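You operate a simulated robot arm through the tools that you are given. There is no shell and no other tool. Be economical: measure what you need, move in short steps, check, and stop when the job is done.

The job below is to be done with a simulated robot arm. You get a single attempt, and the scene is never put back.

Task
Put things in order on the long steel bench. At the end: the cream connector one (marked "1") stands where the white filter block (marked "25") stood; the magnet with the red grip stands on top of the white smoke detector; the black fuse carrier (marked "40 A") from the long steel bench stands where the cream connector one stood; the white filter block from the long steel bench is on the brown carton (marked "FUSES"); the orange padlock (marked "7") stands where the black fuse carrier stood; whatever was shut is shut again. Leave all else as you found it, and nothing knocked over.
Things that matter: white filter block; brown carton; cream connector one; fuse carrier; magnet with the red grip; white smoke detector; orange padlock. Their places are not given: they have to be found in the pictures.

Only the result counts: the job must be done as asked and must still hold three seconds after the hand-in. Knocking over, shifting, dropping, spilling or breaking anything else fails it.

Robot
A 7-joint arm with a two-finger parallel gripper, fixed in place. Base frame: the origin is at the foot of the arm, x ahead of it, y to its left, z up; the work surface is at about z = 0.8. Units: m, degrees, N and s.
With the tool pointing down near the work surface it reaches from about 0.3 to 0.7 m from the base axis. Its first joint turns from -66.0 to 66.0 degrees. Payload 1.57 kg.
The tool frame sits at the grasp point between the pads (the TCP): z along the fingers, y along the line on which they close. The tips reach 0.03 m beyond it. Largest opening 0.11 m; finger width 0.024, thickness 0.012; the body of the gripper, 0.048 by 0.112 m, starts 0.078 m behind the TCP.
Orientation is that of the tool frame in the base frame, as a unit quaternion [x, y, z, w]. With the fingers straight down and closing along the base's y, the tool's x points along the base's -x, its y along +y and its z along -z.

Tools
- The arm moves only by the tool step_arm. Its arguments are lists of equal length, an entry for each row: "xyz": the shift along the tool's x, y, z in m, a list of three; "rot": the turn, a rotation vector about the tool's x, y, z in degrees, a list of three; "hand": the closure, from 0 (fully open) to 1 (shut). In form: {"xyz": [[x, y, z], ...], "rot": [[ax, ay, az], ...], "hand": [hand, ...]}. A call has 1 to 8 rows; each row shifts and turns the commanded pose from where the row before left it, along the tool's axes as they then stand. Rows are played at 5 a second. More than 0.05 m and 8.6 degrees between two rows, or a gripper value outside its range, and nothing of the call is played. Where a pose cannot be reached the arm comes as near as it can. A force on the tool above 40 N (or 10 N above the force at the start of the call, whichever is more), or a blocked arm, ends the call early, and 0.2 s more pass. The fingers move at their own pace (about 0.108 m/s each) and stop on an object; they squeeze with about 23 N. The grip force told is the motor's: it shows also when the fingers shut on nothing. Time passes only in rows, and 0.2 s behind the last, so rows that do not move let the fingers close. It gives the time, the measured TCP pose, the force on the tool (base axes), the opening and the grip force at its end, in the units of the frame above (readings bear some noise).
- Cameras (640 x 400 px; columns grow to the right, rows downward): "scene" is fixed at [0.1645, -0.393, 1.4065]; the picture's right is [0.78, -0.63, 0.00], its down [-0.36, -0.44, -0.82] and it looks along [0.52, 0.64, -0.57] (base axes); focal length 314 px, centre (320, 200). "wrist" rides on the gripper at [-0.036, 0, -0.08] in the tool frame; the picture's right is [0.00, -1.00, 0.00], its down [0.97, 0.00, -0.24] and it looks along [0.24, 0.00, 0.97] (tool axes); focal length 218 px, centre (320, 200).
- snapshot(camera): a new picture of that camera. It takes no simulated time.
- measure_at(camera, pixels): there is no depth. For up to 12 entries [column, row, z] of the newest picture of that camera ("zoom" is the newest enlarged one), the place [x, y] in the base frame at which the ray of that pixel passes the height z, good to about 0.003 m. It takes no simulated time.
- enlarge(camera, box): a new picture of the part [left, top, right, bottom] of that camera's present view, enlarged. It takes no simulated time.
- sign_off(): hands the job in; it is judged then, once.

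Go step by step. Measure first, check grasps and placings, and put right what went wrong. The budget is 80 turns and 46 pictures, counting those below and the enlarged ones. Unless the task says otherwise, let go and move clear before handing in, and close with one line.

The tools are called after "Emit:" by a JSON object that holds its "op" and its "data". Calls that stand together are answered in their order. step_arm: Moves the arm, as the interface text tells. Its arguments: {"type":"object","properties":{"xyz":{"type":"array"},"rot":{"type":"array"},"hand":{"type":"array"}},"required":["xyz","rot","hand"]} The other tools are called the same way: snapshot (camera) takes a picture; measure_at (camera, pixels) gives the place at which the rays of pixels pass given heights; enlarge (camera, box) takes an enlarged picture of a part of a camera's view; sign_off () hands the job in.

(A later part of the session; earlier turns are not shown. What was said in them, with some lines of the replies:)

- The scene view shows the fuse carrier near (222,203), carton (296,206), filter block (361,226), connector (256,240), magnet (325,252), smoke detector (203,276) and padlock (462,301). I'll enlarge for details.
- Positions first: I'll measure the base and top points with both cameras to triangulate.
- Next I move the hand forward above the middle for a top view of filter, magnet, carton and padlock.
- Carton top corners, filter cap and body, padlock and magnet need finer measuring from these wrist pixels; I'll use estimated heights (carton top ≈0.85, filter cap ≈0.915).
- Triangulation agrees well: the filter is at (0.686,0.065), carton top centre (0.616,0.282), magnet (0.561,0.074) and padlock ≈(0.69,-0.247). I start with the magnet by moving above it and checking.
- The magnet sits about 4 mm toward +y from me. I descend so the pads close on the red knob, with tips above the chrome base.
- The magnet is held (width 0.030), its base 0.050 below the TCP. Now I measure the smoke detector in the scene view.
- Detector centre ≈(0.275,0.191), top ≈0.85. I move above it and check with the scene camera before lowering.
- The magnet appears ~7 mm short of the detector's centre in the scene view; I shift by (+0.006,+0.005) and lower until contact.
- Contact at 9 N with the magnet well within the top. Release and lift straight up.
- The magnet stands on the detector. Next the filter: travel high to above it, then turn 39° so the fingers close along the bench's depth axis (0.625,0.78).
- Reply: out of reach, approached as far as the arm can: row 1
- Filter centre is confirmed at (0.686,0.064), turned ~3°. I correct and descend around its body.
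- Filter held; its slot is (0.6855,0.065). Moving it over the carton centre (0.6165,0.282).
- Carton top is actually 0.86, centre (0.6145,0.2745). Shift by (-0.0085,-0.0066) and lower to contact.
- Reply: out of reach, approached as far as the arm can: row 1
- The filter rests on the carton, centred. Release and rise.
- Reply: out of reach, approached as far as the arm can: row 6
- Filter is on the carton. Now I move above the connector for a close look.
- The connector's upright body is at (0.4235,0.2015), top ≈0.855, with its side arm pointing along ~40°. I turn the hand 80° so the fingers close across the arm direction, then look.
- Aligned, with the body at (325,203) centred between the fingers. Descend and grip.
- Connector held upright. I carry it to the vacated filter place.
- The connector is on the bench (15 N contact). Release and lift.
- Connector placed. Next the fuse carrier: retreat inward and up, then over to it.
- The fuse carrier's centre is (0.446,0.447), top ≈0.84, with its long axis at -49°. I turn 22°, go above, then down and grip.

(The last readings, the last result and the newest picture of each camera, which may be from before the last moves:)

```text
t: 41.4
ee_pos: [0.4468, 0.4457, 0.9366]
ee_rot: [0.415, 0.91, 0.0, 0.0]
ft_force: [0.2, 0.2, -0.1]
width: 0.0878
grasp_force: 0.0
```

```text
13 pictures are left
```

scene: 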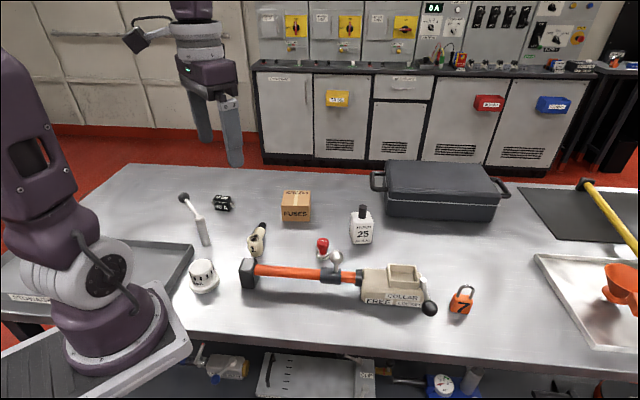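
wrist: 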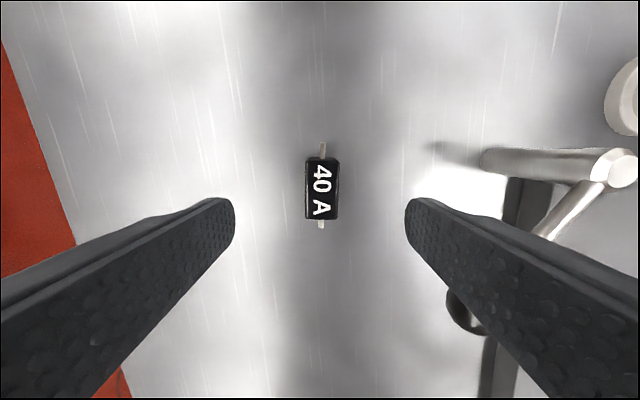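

The lever ball peeks out under the right finger at about (465,310); I check its position before descending.

Emit:
{"op": "measure_at", "data": {"camera": "wrist", "pixels": [[462, 312, 0.82], [462, 312, 0.86], [462, 312, 0.9], [462, 312, 0.94], [612, 168, 0.86], [612, 168, 0.9]]}}

Emit:
{"op": "measure_at", "data": {"camera": "scene", "pixels": [[184, 197, 0.82], [184, 197, 0.86], [184, 197, 0.9], [184, 197, 0.94], [197, 219, 0.86], [197, 219, 0.9], [206, 245, 0.8]]}}

```text
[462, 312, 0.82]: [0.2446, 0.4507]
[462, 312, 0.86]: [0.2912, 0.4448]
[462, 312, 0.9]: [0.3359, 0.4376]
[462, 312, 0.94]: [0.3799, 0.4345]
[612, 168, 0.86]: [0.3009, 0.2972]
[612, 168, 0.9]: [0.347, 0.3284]
```

```text
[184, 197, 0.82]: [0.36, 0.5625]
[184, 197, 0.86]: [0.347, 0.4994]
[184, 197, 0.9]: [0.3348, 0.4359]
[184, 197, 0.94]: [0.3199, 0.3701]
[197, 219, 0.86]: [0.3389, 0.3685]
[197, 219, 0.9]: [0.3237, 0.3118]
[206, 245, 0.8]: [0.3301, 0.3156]
```

The ball is at (0.335,0.436,0.90), about 0.09 m sideways of the hand, so it's clear. Descend and grip.

Emit:
{"op": "step_arm", "data": {"xyz": [[0, 0, 0.045], [0, 0, 0.04], [0, 0, 0.016], [0, 0, 0], [0, 0, 0], [0, 0, 0], [0, 0, 0]], "rot": [[0, 0, 0], [0, 0, 0], [0, 0, 0], [0, 0, 0], [0, 0, 0], [0, 0, 0], [0, 0, 0]], "hand": [0.2, 0.2, 0.2, 0.2, 1, 1, 1]}}

Emit:
{"op": "step_arm", "data": {"xyz": [[0, 0, -0.02], [0, 0, -0.045], [0, 0, -0.045], [0, 0, -0.045], [0, 0, 0]], "rot": [[0, 0, 0], [0, 0, 0], [0, 0, 0], [0, 0, 0], [0, 0, 0]], "hand": [1, 1, 1, 1, 1]}}

```text
t: 43.0
ee_pos: [0.4455, 0.4465, 0.8344]
ee_rot: [0.414, 0.91, 0.0, 0.0]
ft_force: [-0.2, -0.2, 0.2]
width: 0.0276
grasp_force: 23.7
```

```text
t: 44.2
ee_pos: [0.4441, 0.4455, 0.9916]
ee_rot: [0.414, 0.91, 0.0, -0.001]
ft_force: [0.5, 0.5, -0.5]
width: 0.0275
grasp_force: 23.0
```

The fuse carrier is held. Before setting it down at the connector's old place, I check the hammer head's rear edge (scene pixels (244,258),(258,259)).

Emit:
{"op": "measure_at", "data": {"camera": "scene", "pixels": [[244, 258, 0.83], [258, 259, 0.83], [244, 258, 0.85], [258, 259, 0.85], [242, 289, 0.8]]}}

Emit:
{"op": "step_arm", "data": {"xyz": [[-0.0342, -0.0334, 0], [-0.0342, -0.0334, 0], [-0.0342, -0.0334, 0], [-0.0342, -0.0334, 0], [-0.0342, -0.0334, 0], [0, 0, 0]], "rot": [[0, 0, 0], [0, 0, 0], [0, 0, 0], [0, 0, 0], [0, 0, 0], [0, 0, 0]], "hand": [1, 1, 1, 1, 1, 1]}}

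Emit:
{"op": "snapshot", "data": {"camera": "wrist"}}

```text
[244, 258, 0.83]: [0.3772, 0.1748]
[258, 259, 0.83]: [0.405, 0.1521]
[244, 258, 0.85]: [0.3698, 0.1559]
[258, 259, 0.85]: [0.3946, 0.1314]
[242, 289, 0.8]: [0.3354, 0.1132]
```

```text
t: 45.6
ee_pos: [0.4295, 0.2063, 0.9922]
ee_rot: [0.415, 0.91, 0.0, 0.001]
ft_force: [0.2, 0.4, -1.6]
width: 0.0275
grasp_force: 23.0
```

```text
12 pictures are left
```

wrist: 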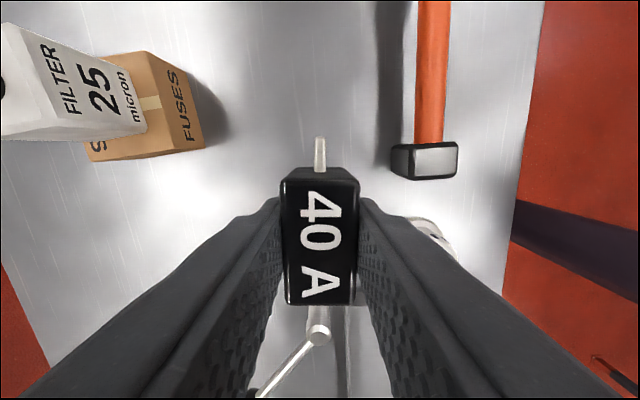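

The head is ~0.058 m away and finger reach only ~0.04 on release, so there is room. Lower the fuse carrier.

Emit:
{"op": "step_arm", "data": {"xyz": [[0, 0, 0.045], [0, 0, 0.045], [0, 0, 0.045], [0, 0, 0.018], [0, 0, 0.005], [0, 0, 0]], "rot": [[0, 0, 0], [0, 0, 0], [0, 0, 0], [0, 0, 0], [0, 0, 0], [0, 0, 0]], "hand": [1, 1, 1, 1, 1, 1]}}

```text
t: 47.0
ee_pos: [0.433, 0.2081, 0.8351]
ee_rot: [0.415, 0.91, 0.0, 0.0]
ft_force: [-3.7, -1.9, 17.8]
width: 0.0277
grasp_force: 22.7
```

Emit:
{"op": "step_arm", "data": {"xyz": [[0, 0, -0.001], [0, 0, 0], [0, 0, 0], [0, 0, -0.03], [0, 0, -0.045], [0, 0, -0.045], [0, 0, -0.03], [0, 0, 0]], "rot": [[0, 0, 0], [0, 0, 0], [0, 0, 0], [0, 0, 0], [0, 0, 0], [0, 0, 0], [0, 0, 0], [0, 0, 0]], "hand": [0.5, 0.5, 0.5, 0.5, 0.5, 0.5, 0.5, 0.5]}}

Emit:
{"op": "enlarge", "data": {"camera": "scene", "box": [170, 180, 330, 300]}}

```text
t: 48.8
ee_pos: [0.4328, 0.2088, 0.9855]
ee_rot: [0.414, 0.91, -0.001, 0.0]
ft_force: [0.2, -0.3, 0.3]
width: 0.0551
grasp_force: 0.1
```

```text
3.33 times, centred on (250, 240) of scene
```

zoom: 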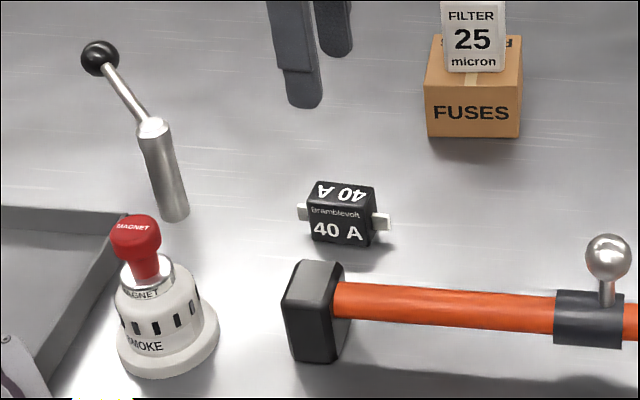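

Fuse carrier stands in the connector's place. Now over to the padlock.

Emit:
{"op": "step_arm", "data": {"xyz": [[-0.04315, -0.0127, -0.01], [-0.04315, -0.0127, -0.01], [-0.04315, -0.0127, 0], [-0.04315, -0.0127, 0], [-0.04315, -0.0127, 0], [-0.04315, -0.0127, 0], [-0.04315, -0.0127, 0], [-0.04315, -0.0127, 0]], "rot": [[0, 0, 0], [0, 0, 0], [0, 0, 0], [0, 0, 0], [0, 0, 0], [0, 0, 0], [0, 0, 0], [0, 0, 0]], "hand": [0, 0, 0, 0, 0, 0, 0, 0]}}

Emit:
{"op": "step_arm", "data": {"xyz": [[-0.04315, -0.0127, 0], [-0.04315, -0.0127, 0], [0, 0, 0]], "rot": [[0, 0, 0], [0, 0, 0], [0, 0, 0]], "hand": [0, 0, 0]}}

Emit:
{"op": "snapshot", "data": {"camera": "wrist"}}

```text
t: 50.6
ee_pos: [0.5816, -0.12, 1.0008]
ee_rot: [0.415, 0.91, 0.0, 0.0]
ft_force: [-0.1, 0.1, -0.8]
width: 0.11
grasp_force: 0.1
```

```text
t: 51.4
ee_pos: [0.62, -0.2002, 1.0022]
ee_rot: [0.414, 0.91, 0.0, -0.001]
ft_force: [0.8, -0.5, -0.7]
width: 0.1098
grasp_force: 0.0
```

```text
10 pictures are left
```

wrist: 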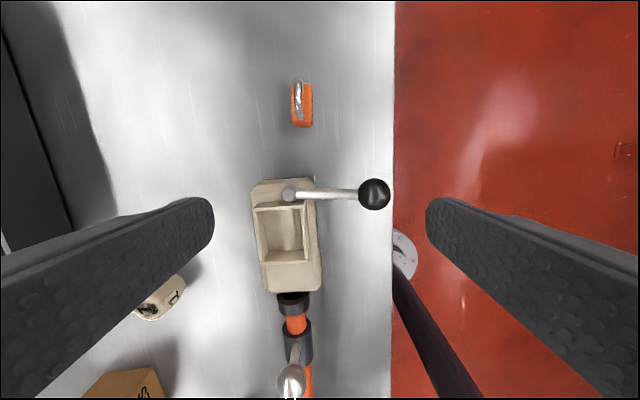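

Emit:
{"op": "enlarge", "data": {"camera": "wrist", "box": [262, 65, 342, 145]}}

Emit:
{"op": "enlarge", "data": {"camera": "scene", "box": [420, 270, 500, 330]}}

```text
5.00 times, centred on (302, 105) of wrist
```

zoom: 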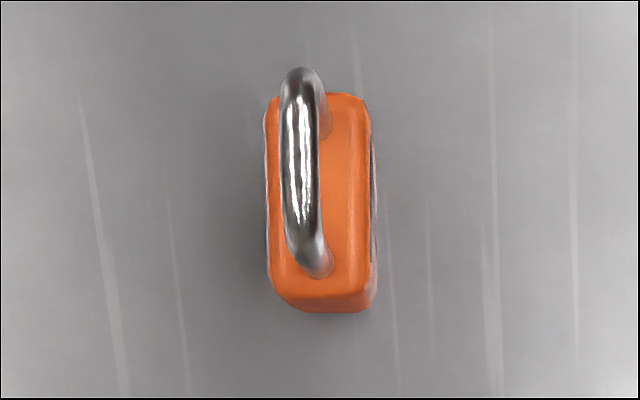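

```text
6.67 times, centred on (460, 300) of scene
```

zoom: 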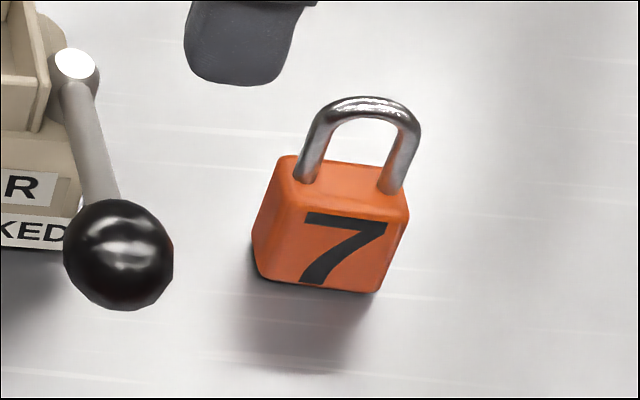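

Emit:
{"op": "measure_at", "data": {"camera": "wrist", "pixels": [[302, 105, 0.84], [302, 105, 0.83], [304, 127, 0.81], [299, 98, 0.87], [303, 123, 0.84], [302, 85.5, 0.84]]}}

Emit:
{"op": "measure_at", "data": {"camera": "zoom", "pixels": [[345, 185, 0.84], [345, 185, 0.83], [365, 105, 0.87], [365, 105, 0.86], [268, 283, 0.8], [376, 293, 0.8], [120, 250, 0.86], [120, 250, 0.9]]}}

Emit:
{"op": "measure_at", "data": {"camera": "wrist", "pixels": [[374, 194, 0.86], [374, 194, 0.88], [374, 194, 0.9]]}}

```text
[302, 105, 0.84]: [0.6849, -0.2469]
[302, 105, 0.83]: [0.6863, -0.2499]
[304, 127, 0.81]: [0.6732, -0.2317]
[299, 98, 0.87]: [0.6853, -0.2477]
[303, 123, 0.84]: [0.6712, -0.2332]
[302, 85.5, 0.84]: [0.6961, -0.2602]
```

```text
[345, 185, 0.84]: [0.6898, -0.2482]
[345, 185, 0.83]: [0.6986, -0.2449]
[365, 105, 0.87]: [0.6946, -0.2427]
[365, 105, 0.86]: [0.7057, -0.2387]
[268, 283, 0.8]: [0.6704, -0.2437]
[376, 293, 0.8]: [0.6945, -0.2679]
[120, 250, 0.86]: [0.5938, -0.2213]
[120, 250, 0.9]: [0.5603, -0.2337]
```

```text
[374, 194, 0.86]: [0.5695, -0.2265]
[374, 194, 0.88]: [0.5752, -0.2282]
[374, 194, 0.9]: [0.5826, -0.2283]
```

Padlock: centre (0.686,-0.248), body top ≈0.842, shackle top ≈0.875, thickness along the closing axis. Radius is 0.73, so I first test how far a straight-down hand reaches.

Emit:
{"op": "step_arm", "data": {"xyz": [[0, 0, 0.045], [0, 0, 0.025], [-0.0384, 0.009, 0], [-0.0384, 0.009, 0], [0, 0, 0]], "rot": [[0, 0, 0], [0, 0, 0], [0, 0, 0], [0, 0, 0], [0, 0, 0]], "hand": [0.2, 0.2, 0.2, 0.2, 0.2]}}

```text
t: 52.6
ee_pos: [0.6488, -0.2275, 0.9348]
ee_rot: [0.407, 0.914, -0.001, -0.001]
ft_force: [0.3, 0.1, 0.2]
width: 0.0877
grasp_force: 0.1
out of reach, approached as far as the arm can: row 3, 4
```

Straight down stops at r≈0.69. I tilt the hand 18° so the fingers point outward in the padlock's plane, then move out.

Emit:
{"op": "step_arm", "data": {"xyz": [[0, 0, 0], [0, 0, 0], [0, 0, 0], [-0.0338, 0.014, 0.011], [0, 0, 0]], "rot": [[0, -6, 0], [0, -6, 0], [0, -6, 0], [0, 0, 0], [0, 0, 0]], "hand": [0.2, 0.2, 0.2, 0.2, 0.2]}}

Emit:
{"op": "snapshot", "data": {"camera": "wrist"}}

```text
t: 53.8
ee_pos: [0.6817, -0.2443, 0.9333]
ee_rot: [0.41, 0.898, -0.065, 0.143]
ft_force: [-0.1, 0.5, -0.2]
width: 0.0881
grasp_force: 0.1
```

```text
7 pictures are left
```

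wrist: 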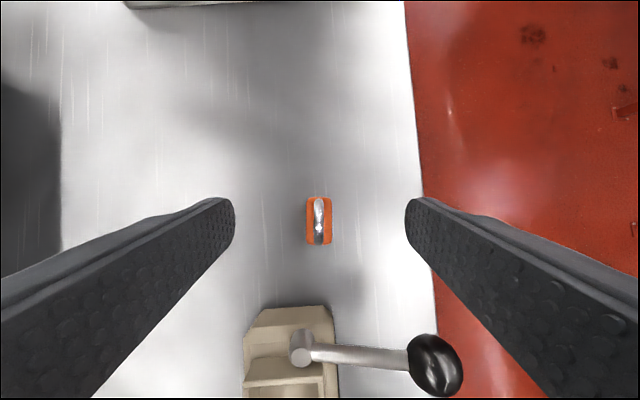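

Reach is fine. I check the padlock's centre at (319,221) against the TCP.

Emit:
{"op": "measure_at", "data": {"camera": "wrist", "pixels": [[319, 221, 0.84], [306, 221, 0.84], [332, 221, 0.84], [319, 198, 0.84], [319, 244, 0.84], [436, 366, 0.88]]}}

```text
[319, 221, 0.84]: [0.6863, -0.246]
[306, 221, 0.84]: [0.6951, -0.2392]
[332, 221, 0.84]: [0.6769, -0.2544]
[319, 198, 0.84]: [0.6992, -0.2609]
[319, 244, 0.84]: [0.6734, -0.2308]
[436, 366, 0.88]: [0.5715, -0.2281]
```

Emit:
{"op": "step_arm", "data": {"xyz": [[0.0099, 0.002, 0.0304], [0.0099, 0, 0.0304], [0.0096, 0, 0.0295], [0, 0, 0], [0, 0, 0], [0, 0, 0], [0, 0, 0]], "rot": [[0, 0, 0], [0, 0, 0], [0, 0, 0], [0, 0, 0], [0, 0, 0], [0, 0, 0], [0, 0, 0]], "hand": [0.2, 0.2, 0.2, 0.2, 1, 1, 1]}}

```text
t: 55.4
ee_pos: [0.684, -0.2423, 0.8399]
ee_rot: [0.41, 0.898, -0.065, 0.142]
ft_force: [-0.3, 0.6, 0.1]
width: 0.0217
grasp_force: 23.1
```

Gripped (0.0217). Lift vertically a bit and check.

Emit:
{"op": "step_arm", "data": {"xyz": [[-0.0062, 0, -0.019], [-0.0093, 0, -0.0285], [-0.0093, 0, -0.0285], [0, 0, 0]], "rot": [[0, 0, 0], [0, 0, 0], [0, 0, 0], [0, 0, 0]], "hand": [1, 1, 1, 1]}}

Emit:
{"op": "enlarge", "data": {"camera": "scene", "box": [400, 220, 520, 320]}}

```text
t: 56.4
ee_pos: [0.6831, -0.2429, 0.9187]
ee_rot: [0.41, 0.899, -0.065, 0.143]
ft_force: [-0.2, -0.2, -0.7]
width: 0.0214
grasp_force: 22.8
```

```text
4.00 times, centred on (460, 270) of scene
```

zoom: 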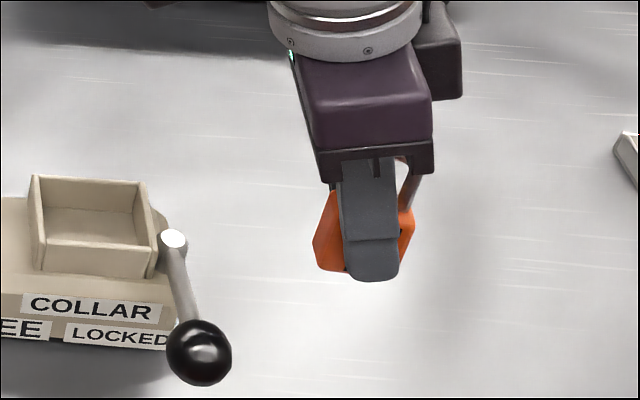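

Held. I rise first, then move inward and up over the fixture, keeping the tilt (so that the padlock stays upright).

Emit:
{"op": "step_arm", "data": {"xyz": [[-0.0093, 0, -0.0285], [0.0232, -0.0015, -0.0233], [0.0232, -0.0015, -0.0233], [0.0232, -0.0015, -0.0233], [0.0232, -0.0015, -0.0233], [0, 0, 0]], "rot": [[0, 0, 0], [0, 0, 0], [0, 0, 0], [0, 0, 0], [0, 0, 0], [0, 0, 0]], "hand": [1, 1, 1, 1, 1, 1]}}

```text
t: 57.8
ee_pos: [0.6018, -0.159, 1.0088]
ee_rot: [0.41, 0.899, -0.065, 0.142]
ft_force: [-0.5, 0.7, -1.1]
width: 0.0213
grasp_force: 23.1
```

Emit:
{"op": "step_arm", "data": {"xyz": [[0.0403, 0.0125, -0.0131], [0.0403, 0.0125, -0.0131], [0.0403, 0.0125, -0.0131], [0.0403, 0.0125, -0.0131], [0.0403, 0.0125, -0.0131], [0.0403, 0.0125, -0.0131], [0.0403, 0.0125, -0.0131], [0.0403, 0.0125, -0.0131]], "rot": [[0, 0, 0], [0, 0, 0], [0, 0, 0], [0, 0, 0], [0, 0, 0], [0, 0, 0], [0, 0, 0], [0, 0, 0]], "hand": [1, 1, 1, 1, 1, 1, 1, 1]}}

Emit:
{"op": "step_arm", "data": {"xyz": [[0.0403, 0.0125, -0.0131], [0.0274, 0.0295, -0.0089], [0.0274, 0.0295, -0.0089], [0.0274, 0.0295, -0.0089], [0.0274, 0.0295, -0.0089], [0.0274, 0.0295, -0.0089], [0.0274, 0.0295, -0.0089], [0, 0, 0]], "rot": [[0, 0, 0], [0, 0, 0], [0, 0, 0], [0, 0, 0], [0, 0, 0], [0, 0, 0], [0, 0, 0], [0, 0, 0]], "hand": [1, 1, 1, 1, 1, 1, 1, 1]}}

Emit:
{"op": "enlarge", "data": {"camera": "scene", "box": [150, 130, 310, 250]}}

```text
t: 59.6
ee_pos: [0.4532, 0.1637, 1.0089]
ee_rot: [0.41, 0.899, -0.065, 0.142]
ft_force: [0.1, 0.2, -1.5]
width: 0.0214
grasp_force: 22.9
```

```text
t: 61.4
ee_pos: [0.4554, 0.44, 1.0081]
ee_rot: [0.41, 0.899, -0.065, 0.143]
ft_force: [-0.3, -0.1, -0.5]
width: 0.0216
grasp_force: 23.1
out of reach, approached as far as the arm can: row 7
```

```text
3.33 times, centred on (230, 190) of scene
```

zoom: 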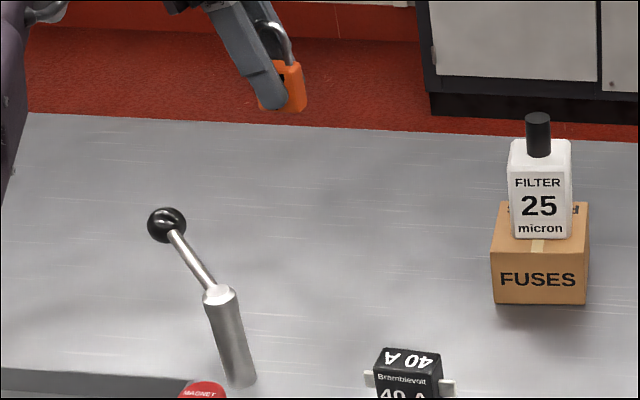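

Near the slot the sideways lean runs out of reach. I turn about the vertical by 88° so the lean points back to the base.

Emit:
{"op": "step_arm", "data": {"xyz": [[0, 0, 0], [0, 0, 0], [0, 0, 0], [0, 0, 0], [0, 0, 0], [0, 0, 0], [0, 0, 0], [0, 0, 0]], "rot": [[-2.472, 0, -7.608], [-2.472, 0, -7.608], [-2.472, 0, -7.608], [-2.472, 0, -7.608], [-2.472, 0, -7.608], [-2.472, 0, -7.608], [-2.472, 0, -7.608], [-2.472, 0, -7.608]], "hand": [1, 1, 1, 1, 1, 1, 1, 1]}}

Emit:
{"op": "step_arm", "data": {"xyz": [[0, 0, 0], [0, 0, 0], [0, 0, 0], [0, 0, 0]], "rot": [[-2.472, 0, -7.608], [-2.472, 0, -7.608], [-2.472, 0, -7.608], [0, 0, 0]], "hand": [1, 1, 1, 1]}}

```text
t: 63.2
ee_pos: [0.4557, 0.4394, 1.0091]
ee_rot: [-0.131, 0.979, 0.021, 0.155]
ft_force: [-0.1, -0.2, -1.3]
width: 0.0217
grasp_force: 22.8
```

```text
t: 64.2
ee_pos: [0.455, 0.4399, 1.0087]
ee_rot: [-0.331, 0.931, 0.052, 0.147]
ft_force: [0.1, -0.5, -0.8]
width: 0.0214
grasp_force: 23.3
```

Orientation is right (tilt 17.7°, outward). Shift to the slot and lower most of the way.

Emit:
{"op": "step_arm", "data": {"xyz": [[0.0072, 0.0113, -0.0023], [0.0116, 0, 0.0357], [0.0116, 0, 0.0357], [0.0116, 0, 0.0357], [0.0093, 0, 0.0285], [0, 0, 0]], "rot": [[0, 0, 0], [0, 0, 0], [0, 0, 0], [0, 0, 0], [0, 0, 0], [0, 0, 0]], "hand": [1, 1, 1, 1, 1, 1]}}

Emit:
{"op": "enlarge", "data": {"camera": "scene", "box": [170, 150, 290, 240]}}

```text
t: 65.6
ee_pos: [0.4417, 0.4434, 0.8643]
ee_rot: [-0.33, 0.931, 0.053, 0.148]
ft_force: [0.1, 0.3, -1.2]
width: 0.0216
grasp_force: 23.0
```

```text
4.44 times, centred on (230, 195) of scene
```

zoom: 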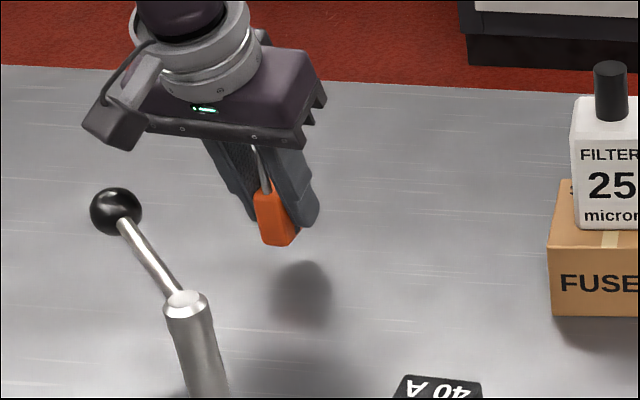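

Padlock looks upright over the slot. Lower to contact.

Emit:
{"op": "step_arm", "data": {"xyz": [[0.0062, 0, 0.019], [0.0011, 0, 0.0035], [0.0006, 0, 0.0019], [0, 0, 0]], "rot": [[0, 0, 0], [0, 0, 0], [0, 0, 0], [0, 0, 0]], "hand": [1, 1, 1, 1]}}

```text
t: 66.6
ee_pos: [0.4419, 0.4433, 0.8407]
ee_rot: [-0.33, 0.931, 0.052, 0.148]
ft_force: [-0.9, 0.8, -1.5]
width: 0.0217
grasp_force: 23.1
```

Emit:
{"op": "step_arm", "data": {"xyz": [[0.0005, 0, 0.0015], [0.0005, 0, 0.0014], [0, 0, 0]], "rot": [[0, 0, 0], [0, 0, 0], [0, 0, 0]], "hand": [1, 1, 1]}}

```text
t: 67.4
ee_pos: [0.4426, 0.4448, 0.8381]
ee_rot: [-0.329, 0.931, 0.053, 0.149]
ft_force: [-0.7, -3.6, 19.1]
width: 0.0216
grasp_force: 22.8
```

Contact at 19 N. I open moderately and retreat straight up (vertical in the base frame).

Emit:
{"op": "step_arm", "data": {"xyz": [[-0.0005, 0, -0.0015], [0, 0, 0], [0, 0, 0], [-0.0093, 0, -0.0285], [-0.0124, 0, -0.038], [-0.0124, 0, -0.038], [0, 0, 0]], "rot": [[0, 0, 0], [0, 0, 0], [0, 0, 0], [0, 0, 0], [0, 0, 0], [0, 0, 0], [0, 0, 0]], "hand": [0.5, 0.5, 0.5, 0.5, 0.5, 0.5, 0.5]}}

Emit:
{"op": "enlarge", "data": {"camera": "scene", "box": [170, 150, 290, 240]}}

Emit:
{"op": "snapshot", "data": {"camera": "scene"}}

```text
t: 69.0
ee_pos: [0.4445, 0.4438, 0.9502]
ee_rot: [-0.331, 0.931, 0.053, 0.147]
ft_force: [-0.8, 0.4, 0.8]
width: 0.0549
grasp_force: 0.0
```

```text
4.44 times, centred on (230, 195) of scene
```

zoom: 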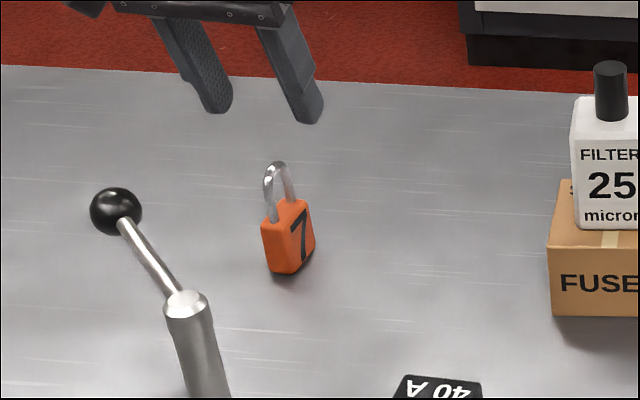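

```text
2 pictures are left
```

scene: 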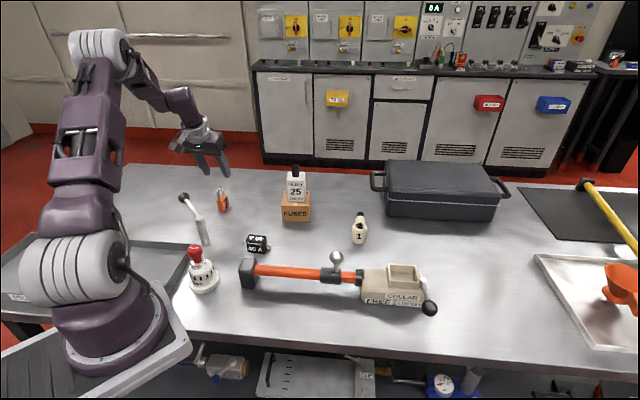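

All five items stand in their places, nothing else moved and the hand is clear, so I hand in.

Emit:
{"op": "sign_off", "data": {}}

```text
The job is handed in.
```

I've handed the job in: the last picture shows all five items standing in their new places, nothing knocked over, and nothing that was shut left open.
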